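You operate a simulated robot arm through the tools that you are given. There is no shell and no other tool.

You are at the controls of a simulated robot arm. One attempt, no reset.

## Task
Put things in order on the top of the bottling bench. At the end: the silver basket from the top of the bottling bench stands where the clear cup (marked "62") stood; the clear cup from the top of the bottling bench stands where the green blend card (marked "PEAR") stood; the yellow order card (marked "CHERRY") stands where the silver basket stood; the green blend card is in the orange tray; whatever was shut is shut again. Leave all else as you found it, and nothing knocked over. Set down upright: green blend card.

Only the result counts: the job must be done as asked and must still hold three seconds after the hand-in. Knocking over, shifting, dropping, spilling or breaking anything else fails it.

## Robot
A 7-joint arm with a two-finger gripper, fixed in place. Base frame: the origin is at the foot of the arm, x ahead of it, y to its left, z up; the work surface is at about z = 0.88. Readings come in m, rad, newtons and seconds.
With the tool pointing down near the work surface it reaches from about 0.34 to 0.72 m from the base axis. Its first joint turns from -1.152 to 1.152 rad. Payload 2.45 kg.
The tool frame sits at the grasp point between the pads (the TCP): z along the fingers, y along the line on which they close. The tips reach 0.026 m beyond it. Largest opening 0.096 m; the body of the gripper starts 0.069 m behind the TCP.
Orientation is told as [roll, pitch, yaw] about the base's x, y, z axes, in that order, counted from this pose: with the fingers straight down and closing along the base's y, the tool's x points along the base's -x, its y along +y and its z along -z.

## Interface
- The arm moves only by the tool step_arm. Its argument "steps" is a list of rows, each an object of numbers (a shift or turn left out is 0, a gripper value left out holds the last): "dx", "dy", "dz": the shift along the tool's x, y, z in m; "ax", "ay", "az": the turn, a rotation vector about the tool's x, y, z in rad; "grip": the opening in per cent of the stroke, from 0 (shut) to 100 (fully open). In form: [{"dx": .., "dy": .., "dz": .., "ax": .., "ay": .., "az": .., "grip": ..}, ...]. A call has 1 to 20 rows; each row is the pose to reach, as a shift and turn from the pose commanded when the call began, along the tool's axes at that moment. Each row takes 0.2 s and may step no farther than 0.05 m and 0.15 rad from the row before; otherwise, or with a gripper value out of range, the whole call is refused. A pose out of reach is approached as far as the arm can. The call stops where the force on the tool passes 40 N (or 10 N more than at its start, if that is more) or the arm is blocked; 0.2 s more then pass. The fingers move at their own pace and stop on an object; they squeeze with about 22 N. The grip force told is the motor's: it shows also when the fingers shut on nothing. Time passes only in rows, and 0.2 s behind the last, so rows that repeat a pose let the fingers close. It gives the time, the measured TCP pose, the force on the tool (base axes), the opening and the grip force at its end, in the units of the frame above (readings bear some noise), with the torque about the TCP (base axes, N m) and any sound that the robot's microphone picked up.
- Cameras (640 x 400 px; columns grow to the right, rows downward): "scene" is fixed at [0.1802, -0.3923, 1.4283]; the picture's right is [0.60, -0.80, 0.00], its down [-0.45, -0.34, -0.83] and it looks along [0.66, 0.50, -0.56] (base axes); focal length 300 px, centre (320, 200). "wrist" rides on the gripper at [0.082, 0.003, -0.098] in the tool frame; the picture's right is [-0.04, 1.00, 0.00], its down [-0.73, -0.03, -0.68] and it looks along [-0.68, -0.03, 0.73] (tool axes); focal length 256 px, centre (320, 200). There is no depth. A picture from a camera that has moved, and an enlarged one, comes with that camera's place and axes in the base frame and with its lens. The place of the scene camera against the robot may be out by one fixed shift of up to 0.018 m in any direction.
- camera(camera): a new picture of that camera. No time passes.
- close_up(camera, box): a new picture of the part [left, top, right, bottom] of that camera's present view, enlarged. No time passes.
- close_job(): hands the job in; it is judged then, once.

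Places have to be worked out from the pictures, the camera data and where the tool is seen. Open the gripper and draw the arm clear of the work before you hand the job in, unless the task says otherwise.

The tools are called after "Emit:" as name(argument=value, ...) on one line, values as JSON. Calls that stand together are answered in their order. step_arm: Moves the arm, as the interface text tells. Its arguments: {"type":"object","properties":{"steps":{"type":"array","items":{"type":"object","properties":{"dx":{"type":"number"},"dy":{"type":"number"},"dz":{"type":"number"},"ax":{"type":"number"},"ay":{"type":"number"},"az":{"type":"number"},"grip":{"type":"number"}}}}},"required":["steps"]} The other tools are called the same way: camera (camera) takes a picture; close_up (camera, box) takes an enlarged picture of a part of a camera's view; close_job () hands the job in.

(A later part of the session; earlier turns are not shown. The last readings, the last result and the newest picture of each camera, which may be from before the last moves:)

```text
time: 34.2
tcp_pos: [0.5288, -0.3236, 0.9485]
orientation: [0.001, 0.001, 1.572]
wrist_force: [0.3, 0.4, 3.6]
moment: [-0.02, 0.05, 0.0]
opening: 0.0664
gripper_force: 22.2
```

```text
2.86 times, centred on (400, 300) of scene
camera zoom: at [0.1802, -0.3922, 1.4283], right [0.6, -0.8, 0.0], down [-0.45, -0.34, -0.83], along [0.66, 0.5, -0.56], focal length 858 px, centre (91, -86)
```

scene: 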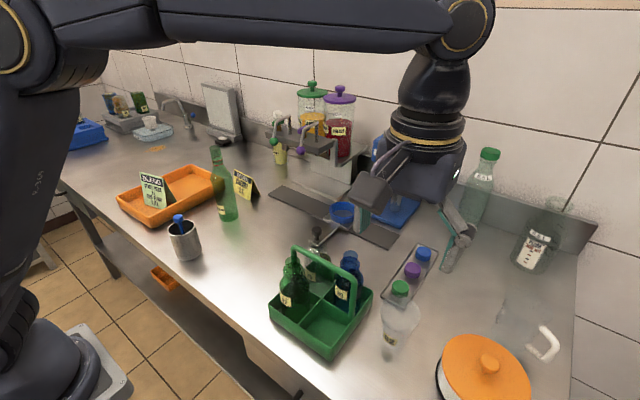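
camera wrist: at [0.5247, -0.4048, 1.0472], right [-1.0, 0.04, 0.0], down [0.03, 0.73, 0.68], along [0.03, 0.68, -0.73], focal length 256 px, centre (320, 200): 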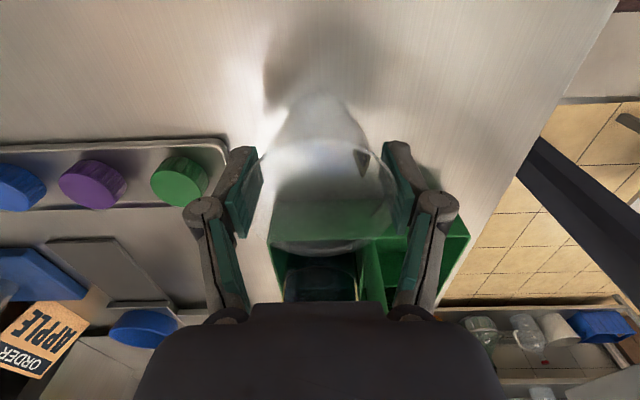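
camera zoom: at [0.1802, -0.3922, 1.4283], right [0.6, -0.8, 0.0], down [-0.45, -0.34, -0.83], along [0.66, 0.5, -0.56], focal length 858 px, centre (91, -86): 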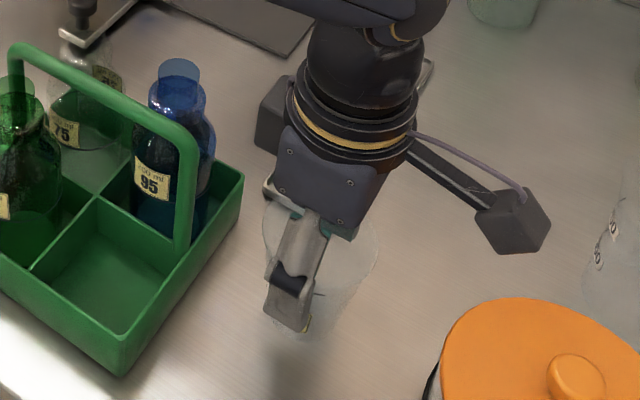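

The cup is gripped at an opening of 66 mm with 22 N. I'll lift straight up slowly and check.

Emit:
step_arm(steps=[{"dz": -0.006}, {"dz": -0.02}, {"dz": -0.045}, {"dz": -0.075}, {"dz": -0.1}, {"dz": -0.1}])

Emit:
camera(camera="wrist")

Emit:
close_up(camera="scene", box=[320, 200, 480, 340])

```text
time: 35.6
tcp_pos: [0.5289, -0.323, 1.0489]
orientation: [-0.001, -0.001, 1.571]
wrist_force: [0.3, 0.6, 0.8]
moment: [-0.01, 0.02, 0.0]
opening: 0.0662
gripper_force: 21.9
```

```text
taken
camera wrist: at [0.5253, -0.4045, 1.1476], right [-1.0, 0.04, 0.0], down [0.03, 0.73, 0.68], along [0.03, 0.68, -0.73], focal length 256 px, centre (320, 200)
```

wrist: 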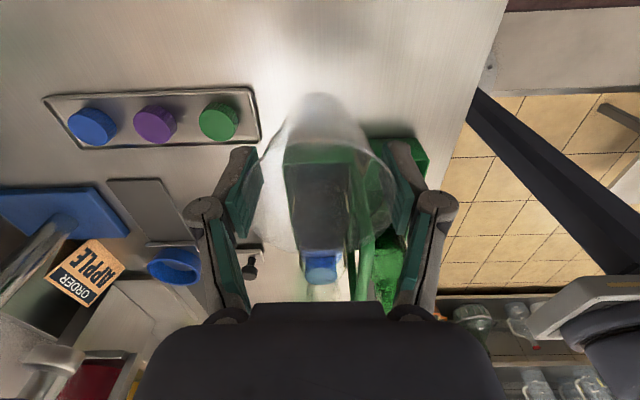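

```text
2.86 times, centred on (400, 270) of scene
camera zoom: at [0.1802, -0.3923, 1.4283], right [0.6, -0.8, 0.0], down [-0.45, -0.34, -0.83], along [0.66, 0.5, -0.56], focal length 858 px, centre (91, 0)
```

zoom: 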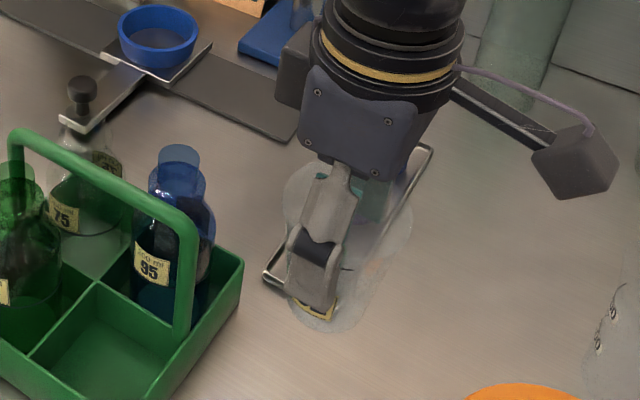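

The cup hangs upright and secure. I'll raise it above the crate and bottles, cross over, and stop above the old PEAR spot.

Emit:
step_arm(steps=[{"dx": -0.002, "dy": 0.008, "dz": -0.035}, {"dx": -0.005, "dy": 0.02, "dz": -0.07}, {"dx": -0.009, "dy": 0.035, "dz": -0.108}, {"dx": -0.013, "dy": 0.049, "dz": -0.1415}, {"dx": -0.045, "dy": 0.049, "dz": -0.1415}, {"dx": -0.088, "dy": 0.049, "dz": -0.1415}, {"dx": -0.131, "dy": 0.049, "dz": -0.1415}, {"dx": -0.174, "dy": 0.049, "dz": -0.1415}, {"dx": -0.217, "dy": 0.049, "dz": -0.1415}, {"dx": -0.26, "dy": 0.049, "dz": -0.1415}, {"dx": -0.303, "dy": 0.045, "dz": -0.1415}, {"dx": -0.345, "dy": 0.035, "dz": -0.138}, {"dx": -0.38, "dy": 0.015, "dz": -0.125}, {"dx": -0.403, "dy": -0.0025, "dz": -0.1015}, {"dx": -0.403, "dy": -0.0025, "dz": -0.1015}])

Emit:
camera(camera="wrist")

Emit:
camera(camera="scene")

```text
time: 38.8
tcp_pos: [0.531, 0.0801, 1.1499]
orientation: [-0.001, 0.0, 1.572]
wrist_force: [-0.1, -1.0, -1.1]
moment: [0.02, -0.01, -0.02]
opening: 0.0659
gripper_force: 21.8
```

```text
taken
camera wrist: at [0.5267, -0.0022, 1.2497], right [-1.0, 0.04, 0.0], down [0.03, 0.73, 0.68], along [0.03, 0.68, -0.73], focal length 256 px, centre (320, 200)
```

wrist: 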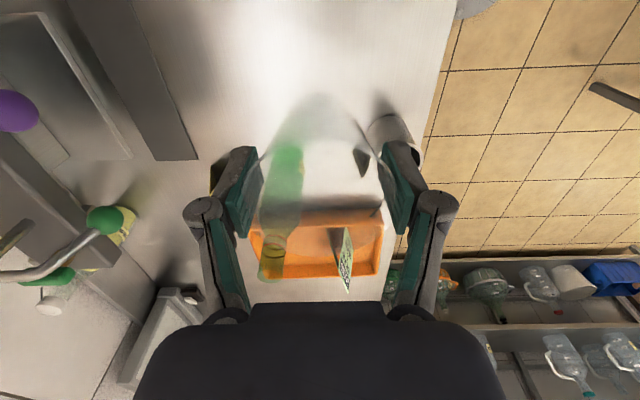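

```text
taken
```

scene: 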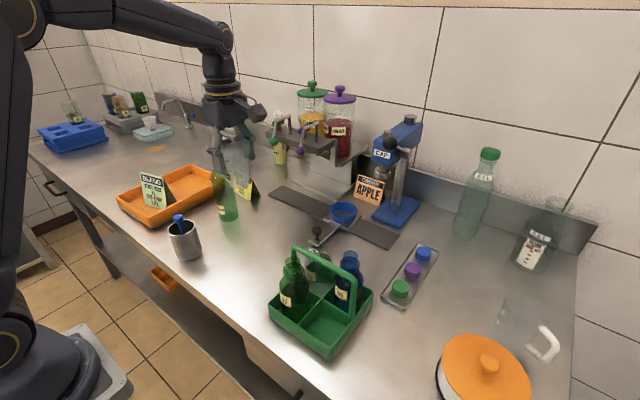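

The cup is above the PEAR spot at (0.531, 0.080). I'll lower to just above the table.

Emit:
step_arm(steps=[{"dz": 0.03}, {"dz": 0.07}, {"dz": 0.11}, {"dz": 0.145}, {"dz": 0.17}, {"dz": 0.188}, {"dz": 0.196}, {"dz": 0.196}])

Emit:
close_up(camera="scene", box=[180, 150, 320, 270])

```text
time: 40.6
tcp_pos: [0.531, 0.0802, 0.955]
orientation: [0.001, 0.0, 1.571]
wrist_force: [-0.2, -0.1, -0.6]
moment: [0.01, -0.01, 0.0]
opening: 0.0664
gripper_force: 22.5
```

```text
3.33 times, centred on (250, 210) of scene
camera zoom: at [0.1802, -0.3923, 1.4283], right [0.6, -0.8, 0.0], down [-0.45, -0.34, -0.83], along [0.66, 0.5, -0.56], focal length 1000 px, centre (553, 167)
```

zoom: 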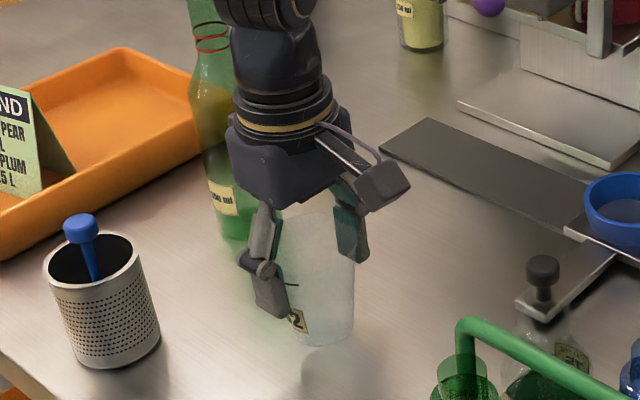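

The reading is z = 0.955 with no contact yet. I'll step down in small increments until the base touches.

Emit:
step_arm(steps=[{"dz": 0.002}, {"dz": 0.004}, {"dz": 0.005}, {"dz": 0.005}])

Emit:
step_arm(steps=[{"dz": 0.001}, {"dz": 0.002}, {"dz": 0.002}])

```text
time: 41.6
tcp_pos: [0.5313, 0.0808, 0.9488]
orientation: [0.001, 0.001, 1.57]
wrist_force: [-0.5, 0.4, 0.3]
moment: [-0.03, 0.01, -0.02]
opening: 0.066
gripper_force: 22.4
```

```text
time: 42.4
tcp_pos: [0.5305, 0.0807, 0.9473]
orientation: [0.0, 0.0, 1.57]
wrist_force: [-0.2, 0.6, 3.2]
moment: [-0.04, 0.04, 0.03]
opening: 0.0664
gripper_force: 22.1
```

Light contact (3.2 N up), so the cup's base is on the table. I'll open slowly in place.

Emit:
step_arm(steps=[{"grip": 72}, {"grip": 76}, {"grip": 82}, {"grip": 90}, {"grip": 96}, {"grip": 96}, {"grip": 96}])

Emit:
camera(camera="wrist")

Emit:
close_up(camera="scene", box=[180, 150, 320, 270])

```text
time: 44.0
tcp_pos: [0.5321, 0.0803, 0.9475]
orientation: [0.001, 0.001, 1.571]
wrist_force: [-0.3, 0.3, 0.8]
moment: [-0.02, 0.0, 0.0]
opening: 0.0921
gripper_force: 0.0
```

```text
taken
camera wrist: at [0.5281, -0.0017, 1.0464], right [-1.0, 0.04, 0.0], down [0.03, 0.73, 0.68], along [0.03, 0.68, -0.73], focal length 256 px, centre (320, 200)
```

wrist: 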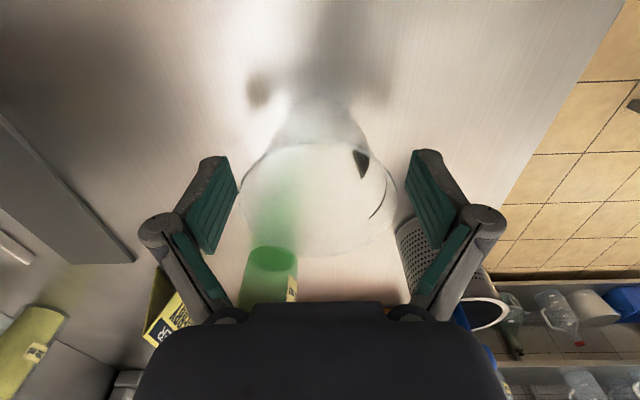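

```text
3.33 times, centred on (250, 210) of scene
camera zoom: at [0.1802, -0.3923, 1.4283], right [0.6, -0.8, 0.0], down [-0.45, -0.34, -0.83], along [0.66, 0.5, -0.56], focal length 1000 px, centre (553, 167)
```

zoom: 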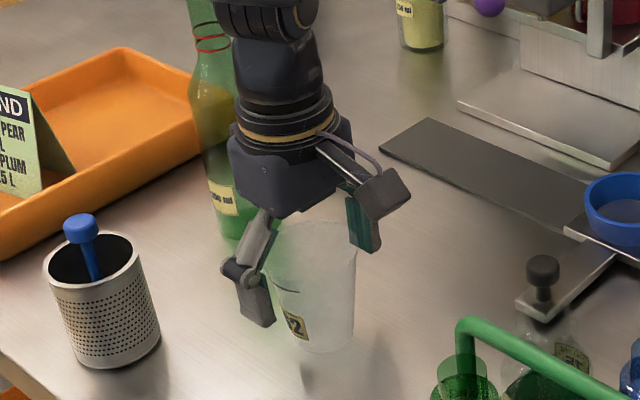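

The cup stands on the PEAR spot and the fingers are clear of it. I'll raise straight up and move above the basket.

Emit:
step_arm(steps=[{"dz": -0.03, "grip": 100}, {"dz": -0.075}, {"dz": -0.12}, {"dz": -0.165}, {"dz": -0.205}, {"dx": -0.03, "dy": 0.025, "dz": -0.205}, {"dx": -0.06, "dy": 0.05, "dz": -0.205}, {"dx": -0.09, "dy": 0.075, "dz": -0.205}, {"dx": -0.12, "dy": 0.1, "dz": -0.205}, {"dx": -0.12, "dy": 0.1, "dz": -0.205}])

Emit:
camera(camera="wrist")

Emit:
close_up(camera="wrist", box=[220, 0, 420, 125])

Emit:
close_up(camera="scene", box=[180, 150, 320, 270])

```text
time: 46.2
tcp_pos: [0.4322, 0.2001, 1.1525]
orientation: [-0.001, -0.001, 1.573]
wrist_force: [0.1, 0.4, 0.4]
moment: [0.0, -0.01, -0.01]
opening: 0.0961
gripper_force: 0.0
```

```text
taken
camera wrist: at [0.4278, 0.1199, 1.252], right [-1.0, 0.04, 0.0], down [0.03, 0.73, 0.68], along [0.03, 0.68, -0.73], focal length 256 px, centre (320, 200)
```

wrist: 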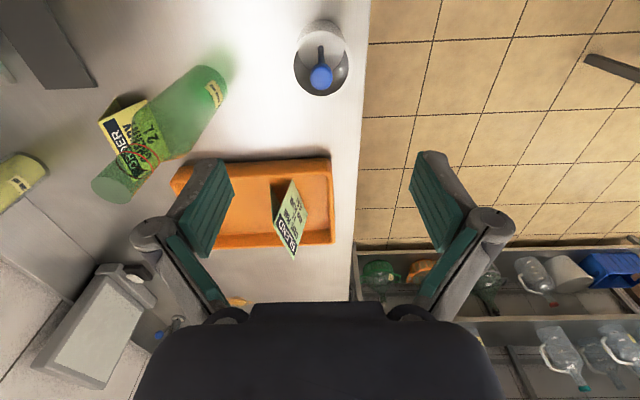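

```text
3.20 times, centred on (320, 62) of wrist
camera zoom: at [0.4278, 0.1199, 1.252], right [-1.0, 0.04, 0.0], down [0.03, 0.73, 0.68], along [0.03, 0.68, -0.73], focal length 819 px, centre (320, 640)
```

zoom: 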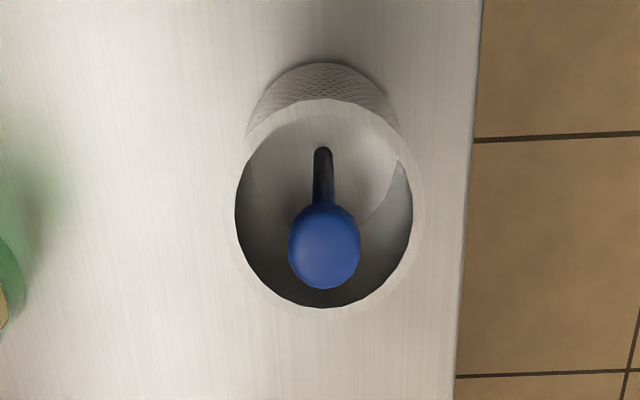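

```text
3.33 times, centred on (250, 210) of scene
camera zoom: at [0.1802, -0.3922, 1.4283], right [0.6, -0.8, 0.0], down [-0.45, -0.34, -0.83], along [0.66, 0.5, -0.56], focal length 1000 px, centre (553, 167)
```

zoom: 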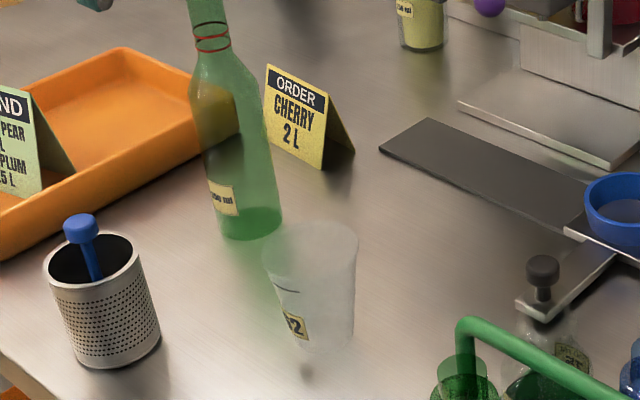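

The basket is centred at (0.4305, 0.1985) with its rim at z ≈ 0.96 and knob top at ≈ 1.00. I'll lower around its body to TCP z ≈ 0.948, so the palm stays above the knob.

Emit:
step_arm(steps=[{"dx": 0.0016, "dy": 0.0017, "dz": 0.04}, {"dx": 0.0016, "dy": 0.0017, "dz": 0.085}, {"dx": 0.0016, "dy": 0.0017, "dz": 0.125}, {"dx": 0.0016, "dy": 0.0017, "dz": 0.16}, {"dx": 0.0016, "dy": 0.0017, "dz": 0.185}, {"dx": 0.0016, "dy": 0.0017, "dz": 0.2045}, {"dx": 0.0016, "dy": 0.0017, "dz": 0.2045}])

Emit:
camera(camera="wrist")

Emit:
close_up(camera="scene", box=[130, 170, 270, 290])

```text
time: 47.8
tcp_pos: [0.4307, 0.1968, 0.9456]
orientation: [0.0, -0.001, 1.571]
wrist_force: [-0.7, -0.3, -0.8]
moment: [0.02, -0.04, -0.02]
opening: 0.0959
gripper_force: 0.0
```

```text
taken
camera wrist: at [0.4263, 0.1166, 1.0453], right [-1.0, 0.04, 0.0], down [0.03, 0.73, 0.68], along [0.03, 0.68, -0.73], focal length 256 px, centre (320, 200)
```

wrist: 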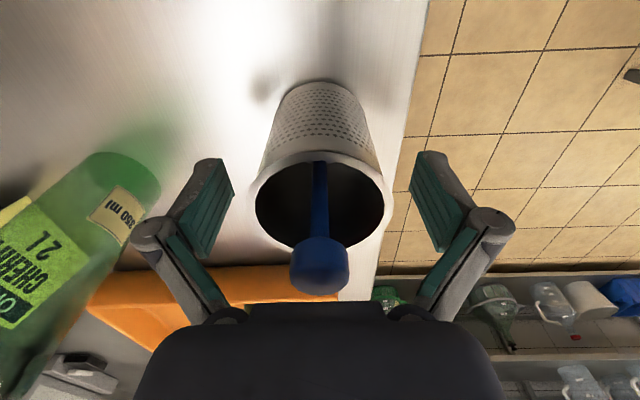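

```text
3.33 times, centred on (200, 230) of scene
camera zoom: at [0.1802, -0.3923, 1.4283], right [0.6, -0.8, 0.0], down [-0.45, -0.34, -0.83], along [0.66, 0.5, -0.56], focal length 1000 px, centre (720, 100)
```

zoom: 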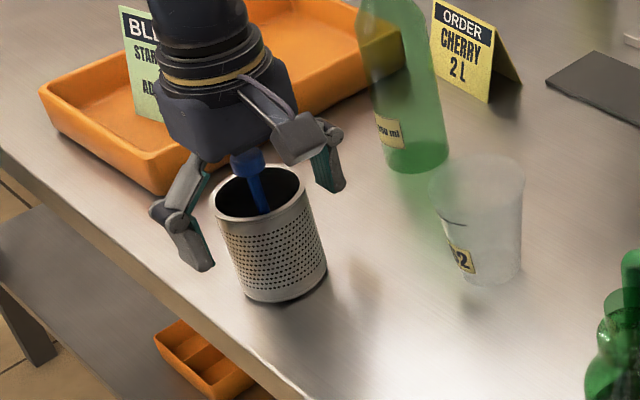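

The fingers straddle the basket evenly and the knob is clear of the palm. I'll close on it.

Emit:
step_arm(steps=[{"grip": 80}, {"grip": 65}, {"grip": 40}, {"grip": 0}, {"grip": 0}, {"grip": 0}, {"grip": 0}])

Emit:
camera(camera="wrist")

```text
time: 49.4
tcp_pos: [0.4299, 0.1991, 0.9467]
orientation: [0.001, 0.001, 1.572]
wrist_force: [0.9, -0.2, 3.3]
moment: [-0.03, 0.01, 0.07]
opening: 0.0581
gripper_force: 21.8
```

```text
taken
camera wrist: at [0.4264, 0.1166, 1.0457], right [-1.0, 0.04, 0.0], down [0.03, 0.73, 0.68], along [0.03, 0.68, -0.73], focal length 256 px, centre (320, 200)
```

wrist: 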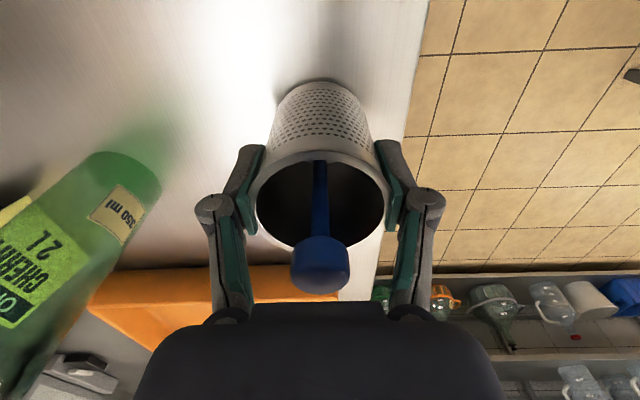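

The basket is gripped (opening 58 mm, 22 N). Its spot is about (0.430, 0.198), which I'll use for the CHERRY card. I'll lift slowly and check.

Emit:
step_arm(steps=[{"dz": -0.006}, {"dz": -0.02}, {"dz": -0.05}, {"dz": -0.09}, {"dz": -0.12}, {"dz": -0.12}])

Emit:
close_up(camera="scene", box=[130, 150, 270, 270])

Emit:
camera(camera="wrist")

```text
time: 50.8
tcp_pos: [0.4285, 0.2006, 1.0691]
orientation: [0.0, 0.002, 1.571]
wrist_force: [0.9, -0.3, 0.0]
moment: [-0.01, -0.01, -0.01]
opening: 0.053
gripper_force: 22.3
```

```text
3.33 times, centred on (200, 210) of scene
camera zoom: at [0.1802, -0.3923, 1.4283], right [0.6, -0.8, 0.0], down [-0.45, -0.34, -0.83], along [0.66, 0.5, -0.56], focal length 1000 px, centre (720, 167)
```

zoom: 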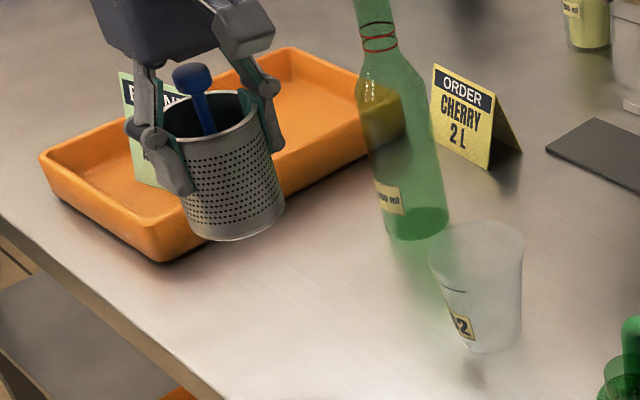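

```text
taken
camera wrist: at [0.4252, 0.1178, 1.1676], right [-1.0, 0.04, 0.0], down [0.03, 0.73, 0.68], along [0.03, 0.68, -0.73], focal length 256 px, centre (320, 200)
```

wrist: 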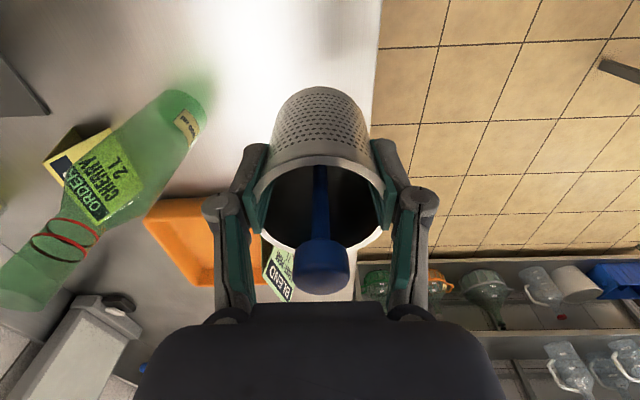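

The opening dropped from 58 to 53 mm during the lift, so the basket may have shifted in the grip. I'll hold still briefly to see whether it's stable and look closely.

Emit:
step_arm(steps=[{"dz": 0.0}, {"dz": 0.0}, {"dz": 0.0}])

Emit:
close_up(camera="wrist", box=[200, 60, 440, 310])

Emit:
close_up(camera="scene", box=[150, 160, 230, 230])

```text
time: 51.6
tcp_pos: [0.4284, 0.1995, 1.069]
orientation: [0.0, 0.001, 1.572]
wrist_force: [0.7, 0.9, -0.3]
moment: [0.01, -0.01, 0.04]
opening: 0.0534
gripper_force: 22.2
```

```text
1.60 times, centred on (320, 185) of wrist
camera zoom: at [0.4253, 0.1177, 1.1672], right [-1.0, 0.04, 0.0], down [0.03, 0.73, 0.68], along [0.03, 0.68, -0.73], focal length 410 px, centre (320, 224)
```

zoom: 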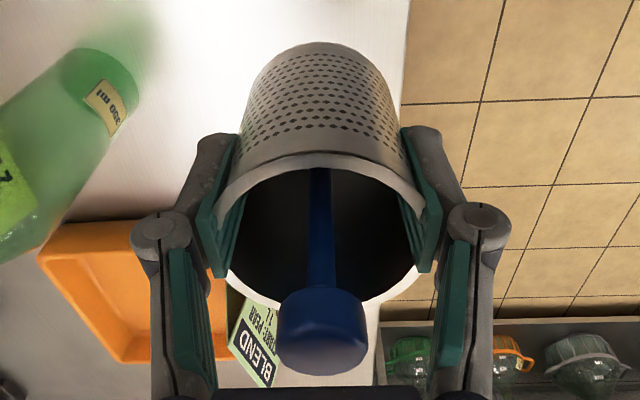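

```text
5.71 times, centred on (190, 195) of scene
camera zoom: at [0.1802, -0.3923, 1.4283], right [0.6, -0.8, 0.0], down [-0.45, -0.34, -0.83], along [0.66, 0.5, -0.56], focal length 1715 px, centre (1063, 229)
```

zoom: 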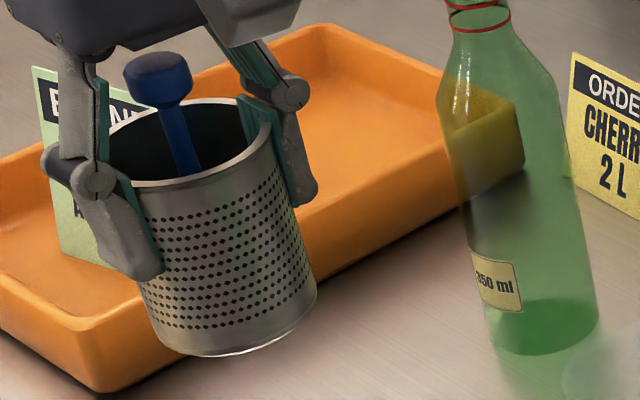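

The grip is steady at 53 mm and the basket is upright and centred on the TCP. I'll carry it high over the cup and crate to the cup's old spot.

Emit:
step_arm(steps=[{"dx": 0.006, "dy": -0.002, "dz": -0.035}, {"dx": 0.014, "dy": -0.005, "dz": -0.07}, {"dx": 0.024, "dy": -0.008, "dz": -0.105}, {"dx": 0.04, "dy": -0.0115, "dz": -0.131}, {"dx": 0.08, "dy": -0.0142, "dz": -0.131}, {"dx": 0.12, "dy": -0.017, "dz": -0.131}, {"dx": 0.16, "dy": -0.0197, "dz": -0.131}, {"dx": 0.2, "dy": -0.0224, "dz": -0.131}, {"dx": 0.24, "dy": -0.0251, "dz": -0.131}, {"dx": 0.28, "dy": -0.0279, "dz": -0.131}, {"dx": 0.32, "dy": -0.0306, "dz": -0.131}, {"dx": 0.36, "dy": -0.0333, "dz": -0.131}, {"dx": 0.4, "dy": -0.036, "dz": -0.131}, {"dx": 0.44, "dy": -0.0388, "dz": -0.131}, {"dx": 0.48, "dy": -0.0415, "dz": -0.131}, {"dx": 0.497, "dy": -0.061, "dz": -0.115}, {"dx": 0.511, "dy": -0.081, "dz": -0.095}, {"dx": 0.5223, "dy": -0.101, "dz": -0.071}, {"dx": 0.5223, "dy": -0.101, "dz": -0.071}])

Emit:
camera(camera="wrist")

Emit:
camera(camera="scene")

```text
time: 55.6
tcp_pos: [0.5313, -0.3233, 1.1378]
orientation: [0.001, 0.001, 1.57]
wrist_force: [0.3, -0.6, -1.1]
moment: [0.0, 0.01, 0.04]
opening: 0.0532
gripper_force: 21.4
```

```text
taken
camera wrist: at [0.528, -0.4056, 1.2372], right [-1.0, 0.04, 0.0], down [0.03, 0.73, 0.68], along [0.03, 0.68, -0.73], focal length 256 px, centre (320, 200)
```

wrist: 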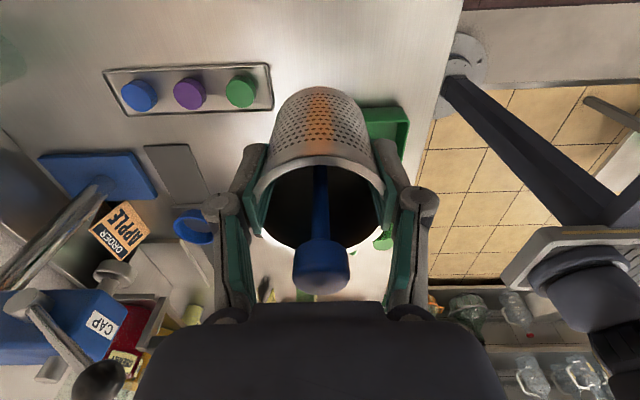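

```text
taken
```

scene: 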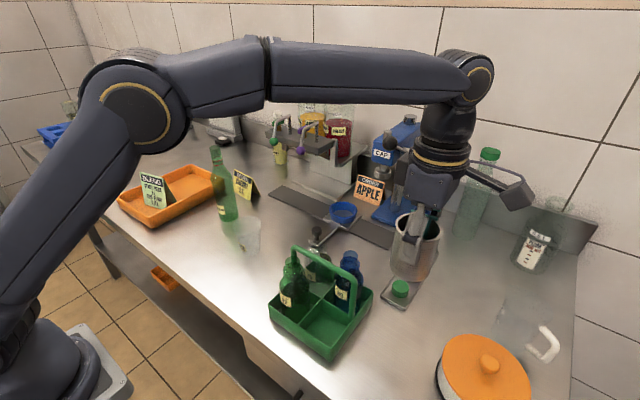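

The basket is over the old cup spot at (0.531, -0.323). I'll lower to just above the table.

Emit:
step_arm(steps=[{"dy": 0.001, "dz": 0.03}, {"dy": 0.001, "dz": 0.065}, {"dy": 0.001, "dz": 0.1}, {"dy": 0.001, "dz": 0.13}, {"dy": 0.001, "dz": 0.155}, {"dy": 0.001, "dz": 0.172}, {"dy": 0.001, "dz": 0.182}, {"dy": 0.001, "dz": 0.182}])

Emit:
close_up(camera="scene", box=[330, 240, 470, 360])

```text
time: 57.4
tcp_pos: [0.5296, -0.3244, 0.9573]
orientation: [0.001, -0.001, 1.571]
wrist_force: [0.3, 0.4, -0.8]
moment: [0.0, 0.05, 0.01]
opening: 0.0533
gripper_force: 22.2
```

```text
3.33 times, centred on (400, 300) of scene
camera zoom: at [0.1802, -0.3923, 1.4283], right [0.6, -0.8, 0.0], down [-0.45, -0.34, -0.83], along [0.66, 0.5, -0.56], focal length 1000 px, centre (53, -133)
```

zoom: 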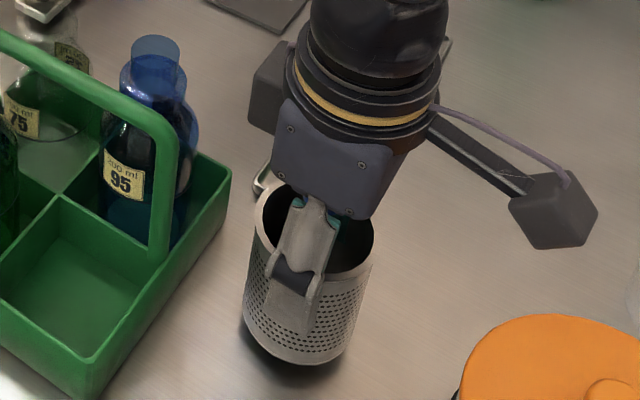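

No contact yet at z = 0.957. I'll go down in fine steps until I feel the table.

Emit:
step_arm(steps=[{"dz": 0.002}, {"dz": 0.004}, {"dz": 0.006}, {"dz": 0.006}])

Emit:
step_arm(steps=[{"dz": 0.001}, {"dz": 0.002}, {"dz": 0.002}])

```text
time: 58.4
tcp_pos: [0.5311, -0.3251, 0.9504]
orientation: [0.0, 0.001, 1.571]
wrist_force: [0.1, -0.3, -1.1]
moment: [0.05, -0.01, 0.01]
opening: 0.0533
gripper_force: 21.7
```

```text
time: 59.2
tcp_pos: [0.529, -0.3234, 0.9487]
orientation: [0.001, -0.002, 1.571]
wrist_force: [-1.1, 0.7, -0.8]
moment: [0.0, 0.0, 0.0]
opening: 0.0533
gripper_force: 22.2
```

Still no contact at z ≈ 0.949. I'll continue a little lower.

Emit:
step_arm(steps=[{"dz": 0.001}, {"dz": 0.002}, {"dz": 0.002}])

Emit:
step_arm(steps=[{"dz": 0.001}, {"dz": 0.002}, {"dz": 0.002}])

```text
time: 60.0
tcp_pos: [0.5296, -0.3239, 0.9476]
orientation: [-0.001, 0.0, 1.571]
wrist_force: [-0.7, 1.7, 8.3]
moment: [0.3, 0.22, 0.03]
opening: 0.0534
gripper_force: 22.0
```

```text
time: 60.8
tcp_pos: [0.53, -0.3256, 0.9459]
orientation: [-0.001, 0.001, 1.571]
wrist_force: [-0.4, -0.6, 15.1]
moment: [-0.13, 0.0, 0.02]
opening: 0.0535
gripper_force: 21.8
```

The basket is seated (15 N, moment back near zero). I'll relieve about 2 mm and open slowly.

Emit:
step_arm(steps=[{"dz": -0.0015}, {"dz": -0.002}, {"dz": -0.002, "grip": 60}, {"dz": -0.002, "grip": 66}, {"dz": -0.002, "grip": 74}, {"dz": -0.002, "grip": 84}, {"dz": -0.002, "grip": 95}, {"dz": -0.002, "grip": 95}, {"dz": -0.002, "grip": 95}])

Emit:
camera(camera="wrist")

Emit:
close_up(camera="scene", box=[330, 240, 470, 360])

```text
time: 62.8
tcp_pos: [0.5295, -0.3235, 0.946]
orientation: [-0.001, -0.002, 1.571]
wrist_force: [-0.5, -0.1, -0.3]
moment: [0.01, 0.04, -0.02]
opening: 0.0912
gripper_force: 0.1
```

```text
taken
camera wrist: at [0.5261, -0.4054, 1.0455], right [-1.0, 0.04, 0.0], down [0.03, 0.73, 0.68], along [0.03, 0.68, -0.73], focal length 256 px, centre (320, 200)
```

wrist: 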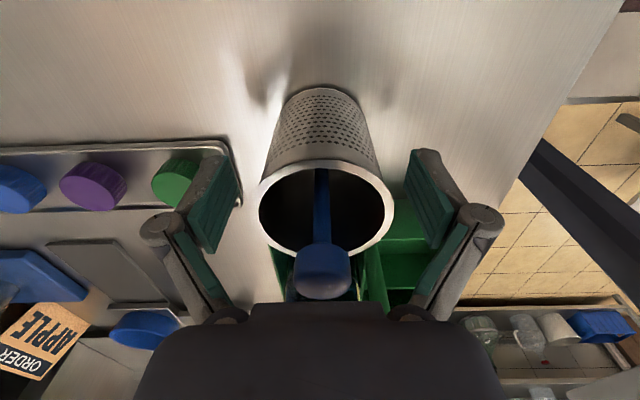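

```text
3.33 times, centred on (400, 300) of scene
camera zoom: at [0.1802, -0.3923, 1.4283], right [0.6, -0.8, 0.0], down [-0.45, -0.34, -0.83], along [0.66, 0.5, -0.56], focal length 1000 px, centre (53, -133)
```

zoom: 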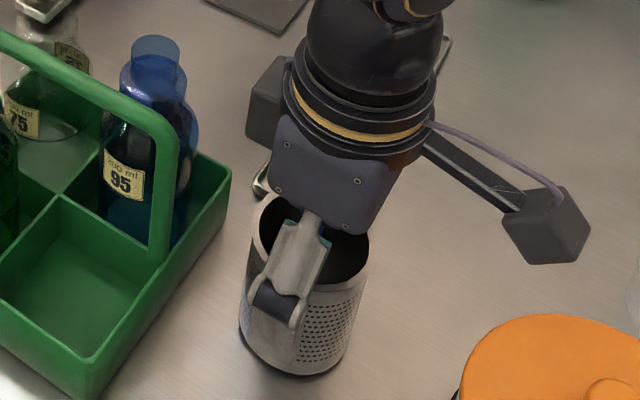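

The basket stands upright on the cup's old spot and the fingers are clear. I'll withdraw straight up and verify.

Emit:
step_arm(steps=[{"dz": -0.03, "grip": 100}, {"dz": -0.07}, {"dz": -0.11}, {"dz": -0.15}, {"dz": -0.19}, {"dz": -0.19}])

Emit:
close_up(camera="scene", box=[330, 240, 470, 360])

Emit:
close_up(camera="wrist", box=[220, 0, 420, 125])

```text
time: 64.2
tcp_pos: [0.5298, -0.3235, 1.1369]
orientation: [0.0, 0.001, 1.57]
wrist_force: [1.3, 0.2, 0.7]
moment: [0.01, -0.02, -0.05]
opening: 0.0962
gripper_force: 0.0
```

```text
3.33 times, centred on (400, 300) of scene
camera zoom: at [0.1802, -0.3923, 1.4283], right [0.6, -0.8, 0.0], down [-0.45, -0.34, -0.83], along [0.66, 0.5, -0.56], focal length 1000 px, centre (53, -133)
```

zoom: 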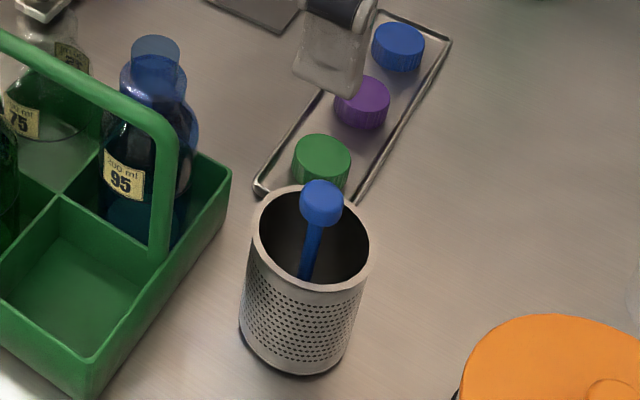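

```text
3.20 times, centred on (320, 62) of wrist
camera zoom: at [0.5258, -0.4047, 1.2364], right [-1.0, 0.04, 0.0], down [0.03, 0.73, 0.68], along [0.03, 0.68, -0.73], focal length 819 px, centre (320, 640)
```

zoom: 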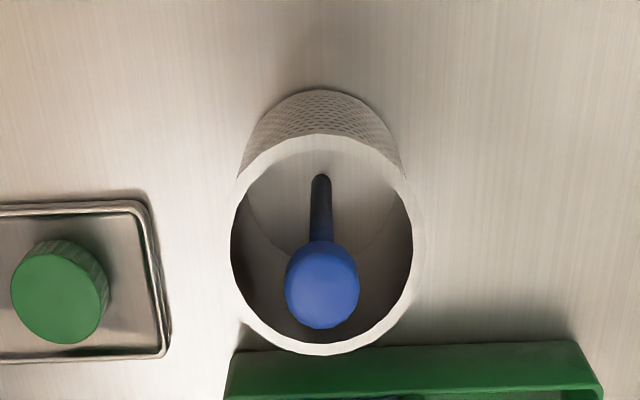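

The basket is within about 3 mm of the cup's old spot. I'll travel back left at a safe height, turning towards yaw 0 on the way to about -1.57 for the CHERRY card.

Emit:
step_arm(steps=[{"dx": -0.0249, "dy": 0.0073, "dz": -0.0057, "az": 0.1427}, {"dx": -0.0497, "dy": 0.0145, "dz": -0.0115, "az": 0.2855}, {"dx": -0.0746, "dy": 0.0218, "dz": -0.0172, "az": 0.4282}, {"dx": -0.0995, "dy": 0.0291, "dz": -0.0229, "az": 0.5709}, {"dx": -0.1243, "dy": 0.0364, "dz": -0.0286, "az": 0.7136}, {"dx": -0.1492, "dy": 0.0436, "dz": -0.0344, "az": 0.8564}, {"dx": -0.174, "dy": 0.0509, "dz": -0.0401, "az": 0.9991}, {"dx": -0.1989, "dy": 0.0582, "dz": -0.0458, "az": 1.1418}, {"dx": -0.2238, "dy": 0.0655, "dz": -0.0515, "az": 1.2845}, {"dx": -0.2486, "dy": 0.0727, "dz": -0.0573, "az": 1.4273}, {"dx": -0.2735, "dy": 0.08, "dz": -0.063, "az": 1.57}, {"dx": -0.2735, "dy": 0.08, "dz": -0.063, "az": 1.57}])

```text
time: 66.8
tcp_pos: [0.4487, -0.0511, 1.1987]
orientation: [0.0, -0.001, 0.0]
wrist_force: [0.5, 0.2, -0.3]
moment: [-0.01, -0.03, 0.02]
opening: 0.096
gripper_force: 0.0
```

Now at yaw 0. I'll continue to y ≈ 0.25, turning to yaw -1.57 to see whether the wrist allows that orientation.

Emit:
step_arm(steps=[{"dy": 0.0273, "az": 0.1427}, {"dy": 0.0546, "az": 0.2855}, {"dy": 0.0819, "az": 0.4282}, {"dy": 0.1092, "az": 0.5709}, {"dy": 0.1365, "az": 0.7136}, {"dy": 0.1638, "az": 0.8564}, {"dy": 0.1911, "az": 0.9991}, {"dy": 0.2184, "az": 1.1418}, {"dy": 0.2457, "az": 1.2845}, {"dy": 0.273, "az": 1.4273}, {"dy": 0.3, "az": 1.57}, {"dy": 0.3, "az": 1.57}])

Emit:
camera(camera="wrist")

Emit:
camera(camera="scene")

```text
time: 69.4
tcp_pos: [0.4473, 0.2509, 1.1998]
orientation: [0.0, -0.001, -1.567]
wrist_force: [0.7, -0.3, 0.0]
moment: [0.0, 0.0, 0.01]
opening: 0.0961
gripper_force: 0.1
```

```text
taken
camera wrist: at [0.451, 0.3324, 1.2988], right [1.0, -0.04, 0.0], down [-0.03, -0.73, 0.68], along [-0.03, -0.68, -0.73], focal length 256 px, centre (320, 200)
```

wrist: 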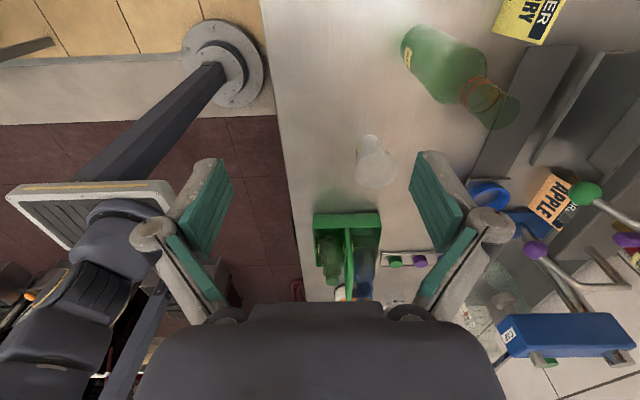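

```text
taken
```

scene: 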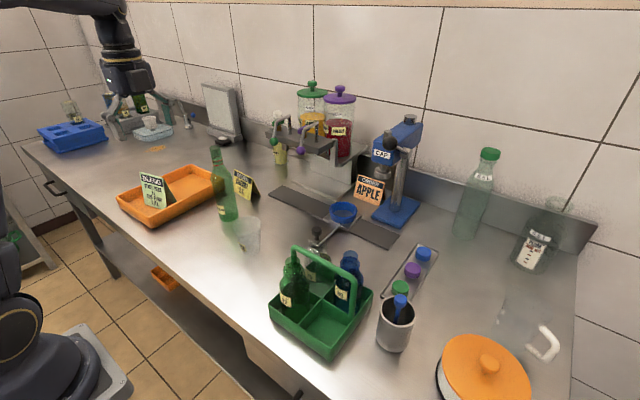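

Yaw -1.57 is reachable, which puts the camera on the free +y side. I'll move to about (0.56, 0.37, 1.10) on the tray side of the bottle to look at the CHERRY card from there.

Emit:
step_arm(steps=[{"dx": 0.024, "dy": 0.0225, "dz": 0.01, "grip": 70}, {"dx": 0.048, "dy": 0.045, "dz": 0.03}, {"dx": 0.072, "dy": 0.0675, "dz": 0.055}, {"dx": 0.096, "dy": 0.09, "dz": 0.08}, {"dx": 0.119, "dy": 0.1127, "dz": 0.1}, {"dx": 0.119, "dy": 0.1127, "dz": 0.1}])

Emit:
camera(camera="wrist")

Emit:
close_up(camera="wrist", box=[380, 50, 540, 170])

Emit:
camera(camera="scene")

```text
time: 70.8
tcp_pos: [0.5626, 0.3679, 1.0988]
orientation: [0.0, -0.002, -1.569]
wrist_force: [-0.1, -0.1, 0.9]
moment: [0.04, 0.01, -0.01]
opening: 0.0668
gripper_force: 0.0
```

```text
taken
camera wrist: at [0.5661, 0.4499, 1.1982], right [1.0, -0.04, 0.0], down [-0.03, -0.73, 0.68], along [-0.03, -0.68, -0.73], focal length 256 px, centre (320, 200)
```

wrist: 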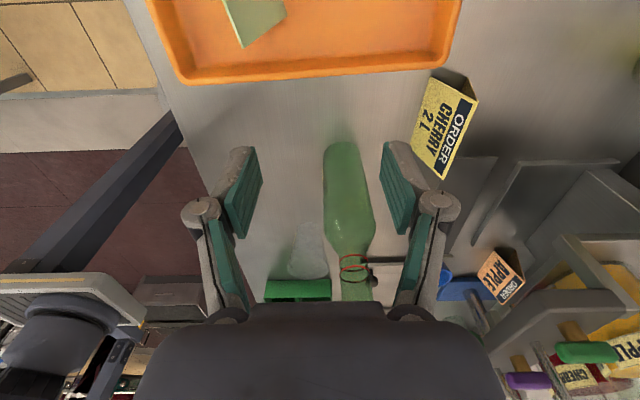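

```text
3.33 times, centred on (460, 110) of wrist
camera zoom: at [0.5661, 0.4499, 1.1982], right [1.0, -0.04, 0.0], down [-0.03, -0.73, 0.68], along [-0.03, -0.68, -0.73], focal length 853 px, centre (-147, 500)
```

zoom: 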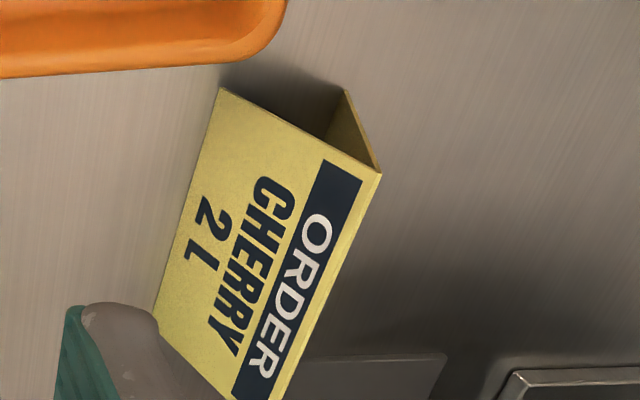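

```text
taken
```

scene: 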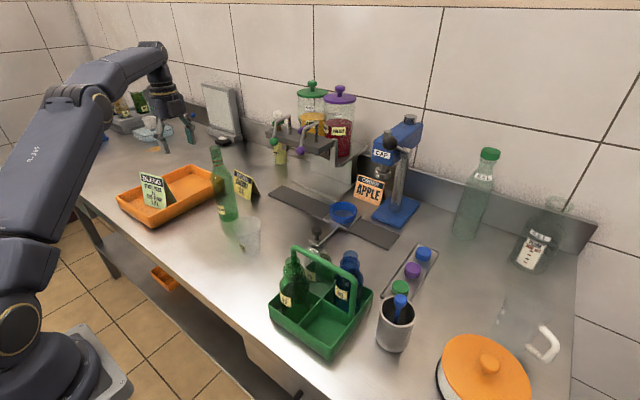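

From this view the card's ridge centre is at about (0.711, 0.299, 0.955) and the panels lean about 16°. It's beyond the vertical reach, so I'll tilt the fingers outward (≈ 0.26 rad towards +x, 0.2 rad towards +y) here first, then approach from the tray side.

Emit:
step_arm(steps=[{"ax": -0.087, "ay": 0.067, "az": 0.009, "grip": 62}, {"ax": -0.173, "ay": 0.133, "az": 0.017}, {"ax": -0.26, "ay": 0.2, "az": 0.026}, {"ax": -0.26, "ay": 0.2, "az": 0.026}])

Emit:
camera(camera="wrist")

```text
time: 71.8
tcp_pos: [0.564, 0.3671, 1.1005]
orientation: [0.262, 0.204, -1.569]
wrist_force: [-0.3, -0.3, 0.4]
moment: [0.0, -0.02, 0.01]
opening: 0.0595
gripper_force: 0.1
```

```text
taken
camera wrist: at [0.5401, 0.4291, 1.2109], right [0.97, -0.09, 0.25], down [-0.2, -0.85, 0.49], along [0.17, -0.52, -0.84], focal length 256 px, centre (320, 200)
```

wrist: 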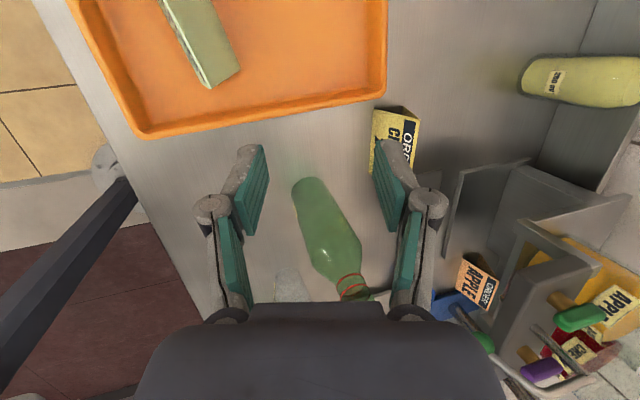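

The tilt is set (tool z ≈ (0.26, 0.20, -0.95)). I'll approach along a diagonal on the tray side of the bottle to (0.69, 0.315, 1.00), above the card.

Emit:
step_arm(steps=[{"dx": -0.0104, "dy": 0.0205, "dz": 0.0226}, {"dx": -0.0207, "dy": 0.041, "dz": 0.0453}, {"dx": -0.0311, "dy": 0.0615, "dz": 0.0679}, {"dx": -0.0436, "dy": 0.0747, "dz": 0.0845}, {"dx": -0.056, "dy": 0.0879, "dz": 0.101}, {"dx": -0.0685, "dy": 0.1011, "dz": 0.1176}, {"dx": -0.0685, "dy": 0.1011, "dz": 0.1176}])

Emit:
camera(camera="wrist")

Emit:
camera(camera="scene")

Emit:
close_up(camera="scene", box=[160, 100, 320, 230])

```text
time: 73.4
tcp_pos: [0.6907, 0.3181, 0.9996]
orientation: [0.262, 0.201, -1.569]
wrist_force: [-0.4, 0.1, -0.4]
moment: [0.0, 0.01, 0.01]
opening: 0.0595
gripper_force: 0.1
```

```text
taken
camera wrist: at [0.6685, 0.3795, 1.1105], right [0.97, -0.09, 0.24], down [-0.2, -0.85, 0.49], along [0.16, -0.52, -0.84], focal length 256 px, centre (320, 200)
```

wrist: 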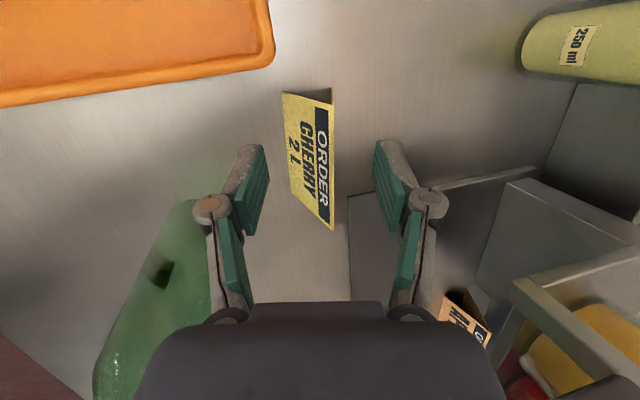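

```text
taken
```

scene: 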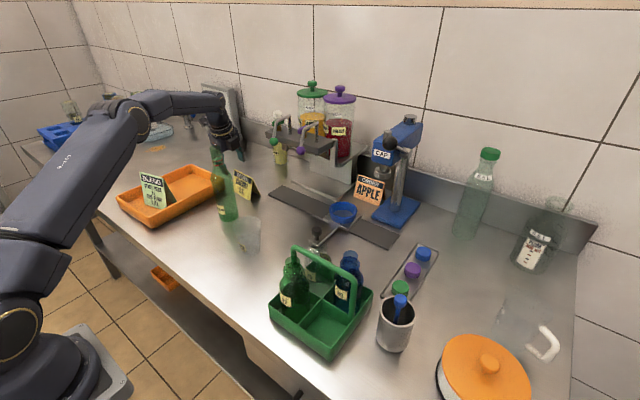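

```text
3.08 times, centred on (240, 165) of scene
camera zoom: at [0.1802, -0.3923, 1.4283], right [0.6, -0.8, 0.0], down [-0.45, -0.34, -0.83], along [0.66, 0.5, -0.56], focal length 923 px, centre (566, 308)
```

zoom: 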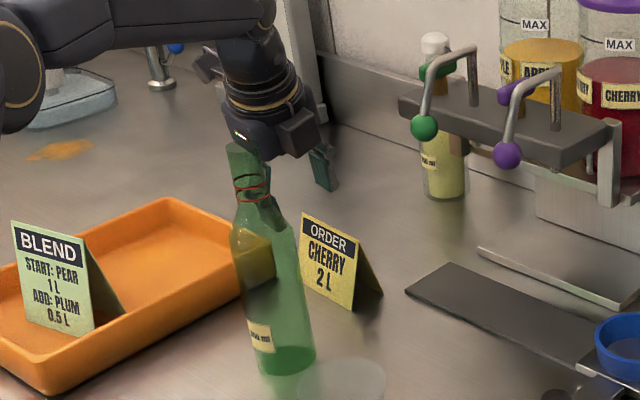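

The pose is well within reach and the card lies between the open fingers. I'll move down to about (0.7035, 0.292, 0.961) so the fingertips straddle the top 20 mm of the card.

Emit:
step_arm(steps=[{"dx": -0.0111, "dy": 0.0017, "dz": 0.0115}, {"dx": -0.0222, "dy": 0.0033, "dz": 0.0231}, {"dx": -0.0333, "dy": 0.005, "dz": 0.0346}, {"dx": -0.0333, "dy": 0.005, "dz": 0.0346}])

Emit:
camera(camera="wrist")

Emit:
close_up(camera="scene", box=[160, 100, 320, 230])

```text
time: 74.4
tcp_pos: [0.7034, 0.2918, 0.9608]
orientation: [0.262, 0.201, -1.57]
wrist_force: [0.1, -0.5, -0.7]
moment: [0.02, -0.03, 0.02]
opening: 0.0595
gripper_force: 0.0
```

```text
taken
camera wrist: at [0.6812, 0.3536, 1.072], right [0.97, -0.09, 0.24], down [-0.2, -0.85, 0.49], along [0.16, -0.52, -0.84], focal length 256 px, centre (320, 200)
```

wrist: 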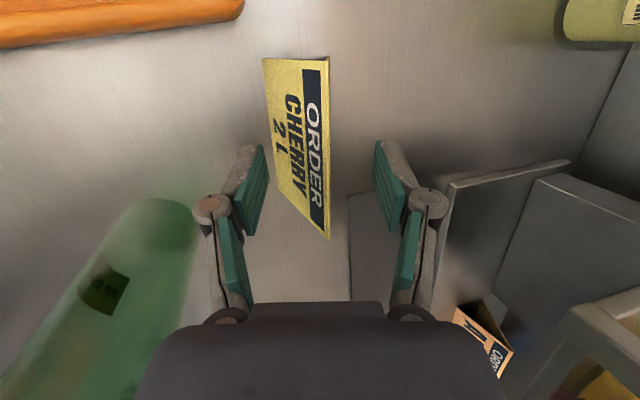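

```text
3.08 times, centred on (240, 165) of scene
camera zoom: at [0.1802, -0.3923, 1.4283], right [0.6, -0.8, 0.0], down [-0.45, -0.34, -0.83], along [0.66, 0.5, -0.56], focal length 923 px, centre (566, 308)
```

zoom: 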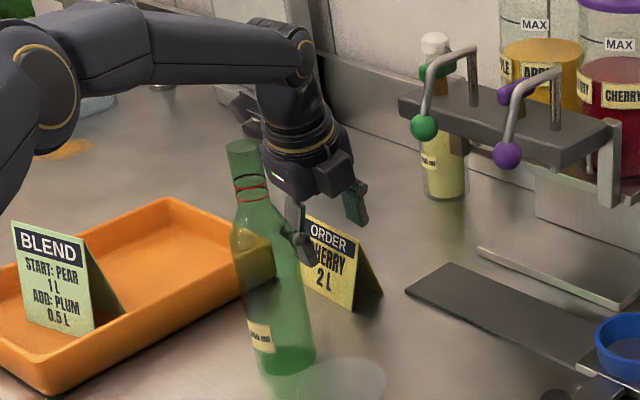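

The card's ridge runs between the pads and nothing is in contact. I'll close the fingers on it.

Emit:
step_arm(steps=[{"grip": 40}, {"grip": 25}, {"grip": 10}, {"grip": 0}, {"grip": 0}, {"grip": 0}, {"grip": 0}])

Emit:
camera(camera="wrist")

Emit:
close_up(camera="scene", box=[160, 100, 320, 230])

```text
time: 76.0
tcp_pos: [0.7044, 0.2931, 0.9605]
orientation: [0.262, 0.203, -1.569]
wrist_force: [-0.1, 0.5, 3.7]
moment: [0.13, 0.02, -0.06]
opening: 0.0121
gripper_force: 21.3
```

```text
taken
camera wrist: at [0.6811, 0.3538, 1.0726], right [0.97, -0.09, 0.25], down [-0.2, -0.85, 0.49], along [0.17, -0.52, -0.84], focal length 256 px, centre (320, 200)
```

wrist: 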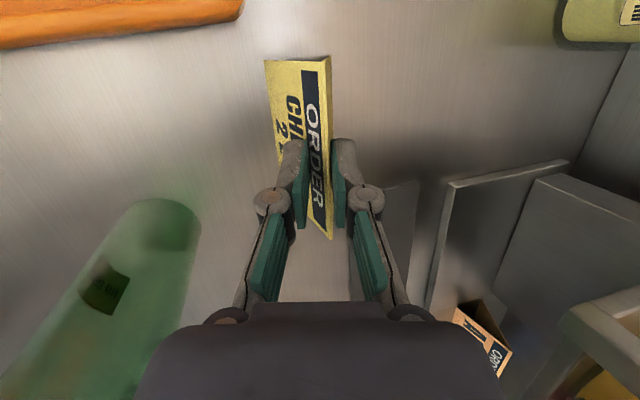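

```text
3.08 times, centred on (240, 165) of scene
camera zoom: at [0.1801, -0.3923, 1.4283], right [0.6, -0.8, 0.0], down [-0.45, -0.34, -0.83], along [0.66, 0.5, -0.56], focal length 923 px, centre (566, 308)
```

zoom: 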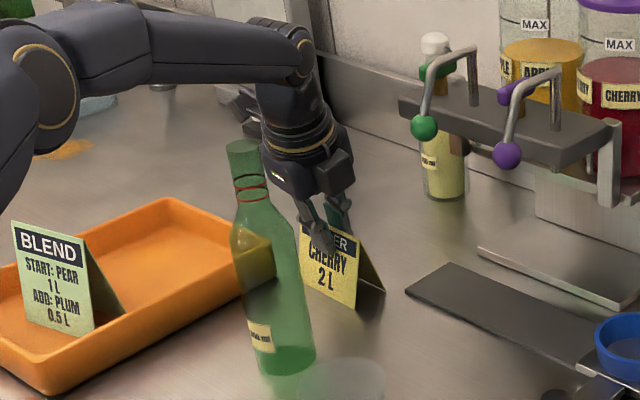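

The card is gripped (12 mm, 21 N) and hasn't moved noticeably. I'll lift straight up by 60 mm to clear the tray rim before moving sideways.

Emit:
step_arm(steps=[{"dx": 0.0013, "dy": 0.0015, "dz": -0.0057}, {"dx": 0.0043, "dy": 0.0049, "dz": -0.0189}, {"dx": 0.0086, "dy": 0.0099, "dz": -0.0378}, {"dx": 0.0128, "dy": 0.0148, "dz": -0.0568}, {"dx": 0.0128, "dy": 0.0148, "dz": -0.0568}])

Emit:
camera(camera="wrist")

Emit:
close_up(camera="scene", box=[160, 100, 320, 230])

```text
time: 77.2
tcp_pos: [0.7035, 0.2941, 1.0218]
orientation: [0.26, 0.2, -1.569]
wrist_force: [0.7, -0.3, 0.1]
moment: [-0.02, -0.01, -0.01]
opening: 0.0114
gripper_force: 21.8
```

```text
taken
camera wrist: at [0.6804, 0.3545, 1.1333], right [0.97, -0.09, 0.24], down [-0.2, -0.85, 0.49], along [0.16, -0.52, -0.84], focal length 256 px, centre (320, 200)
```

wrist: 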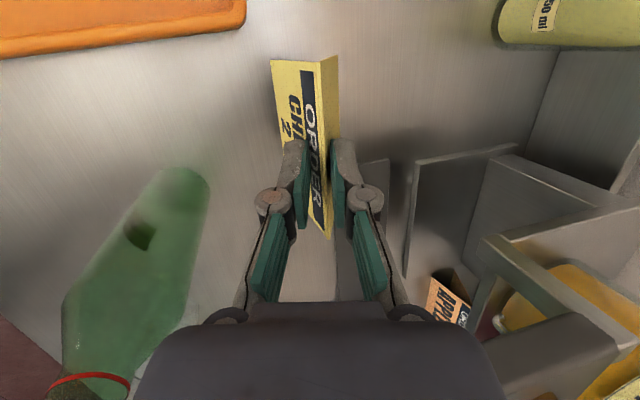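

```text
3.08 times, centred on (240, 165) of scene
camera zoom: at [0.1802, -0.3923, 1.4283], right [0.6, -0.8, 0.0], down [-0.45, -0.34, -0.83], along [0.66, 0.5, -0.56], focal length 923 px, centre (566, 308)
```

zoom: 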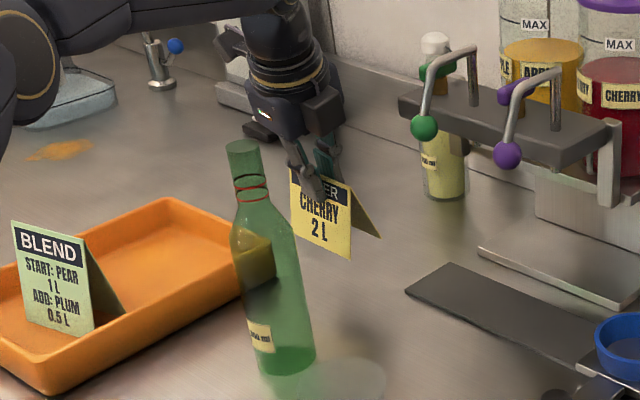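

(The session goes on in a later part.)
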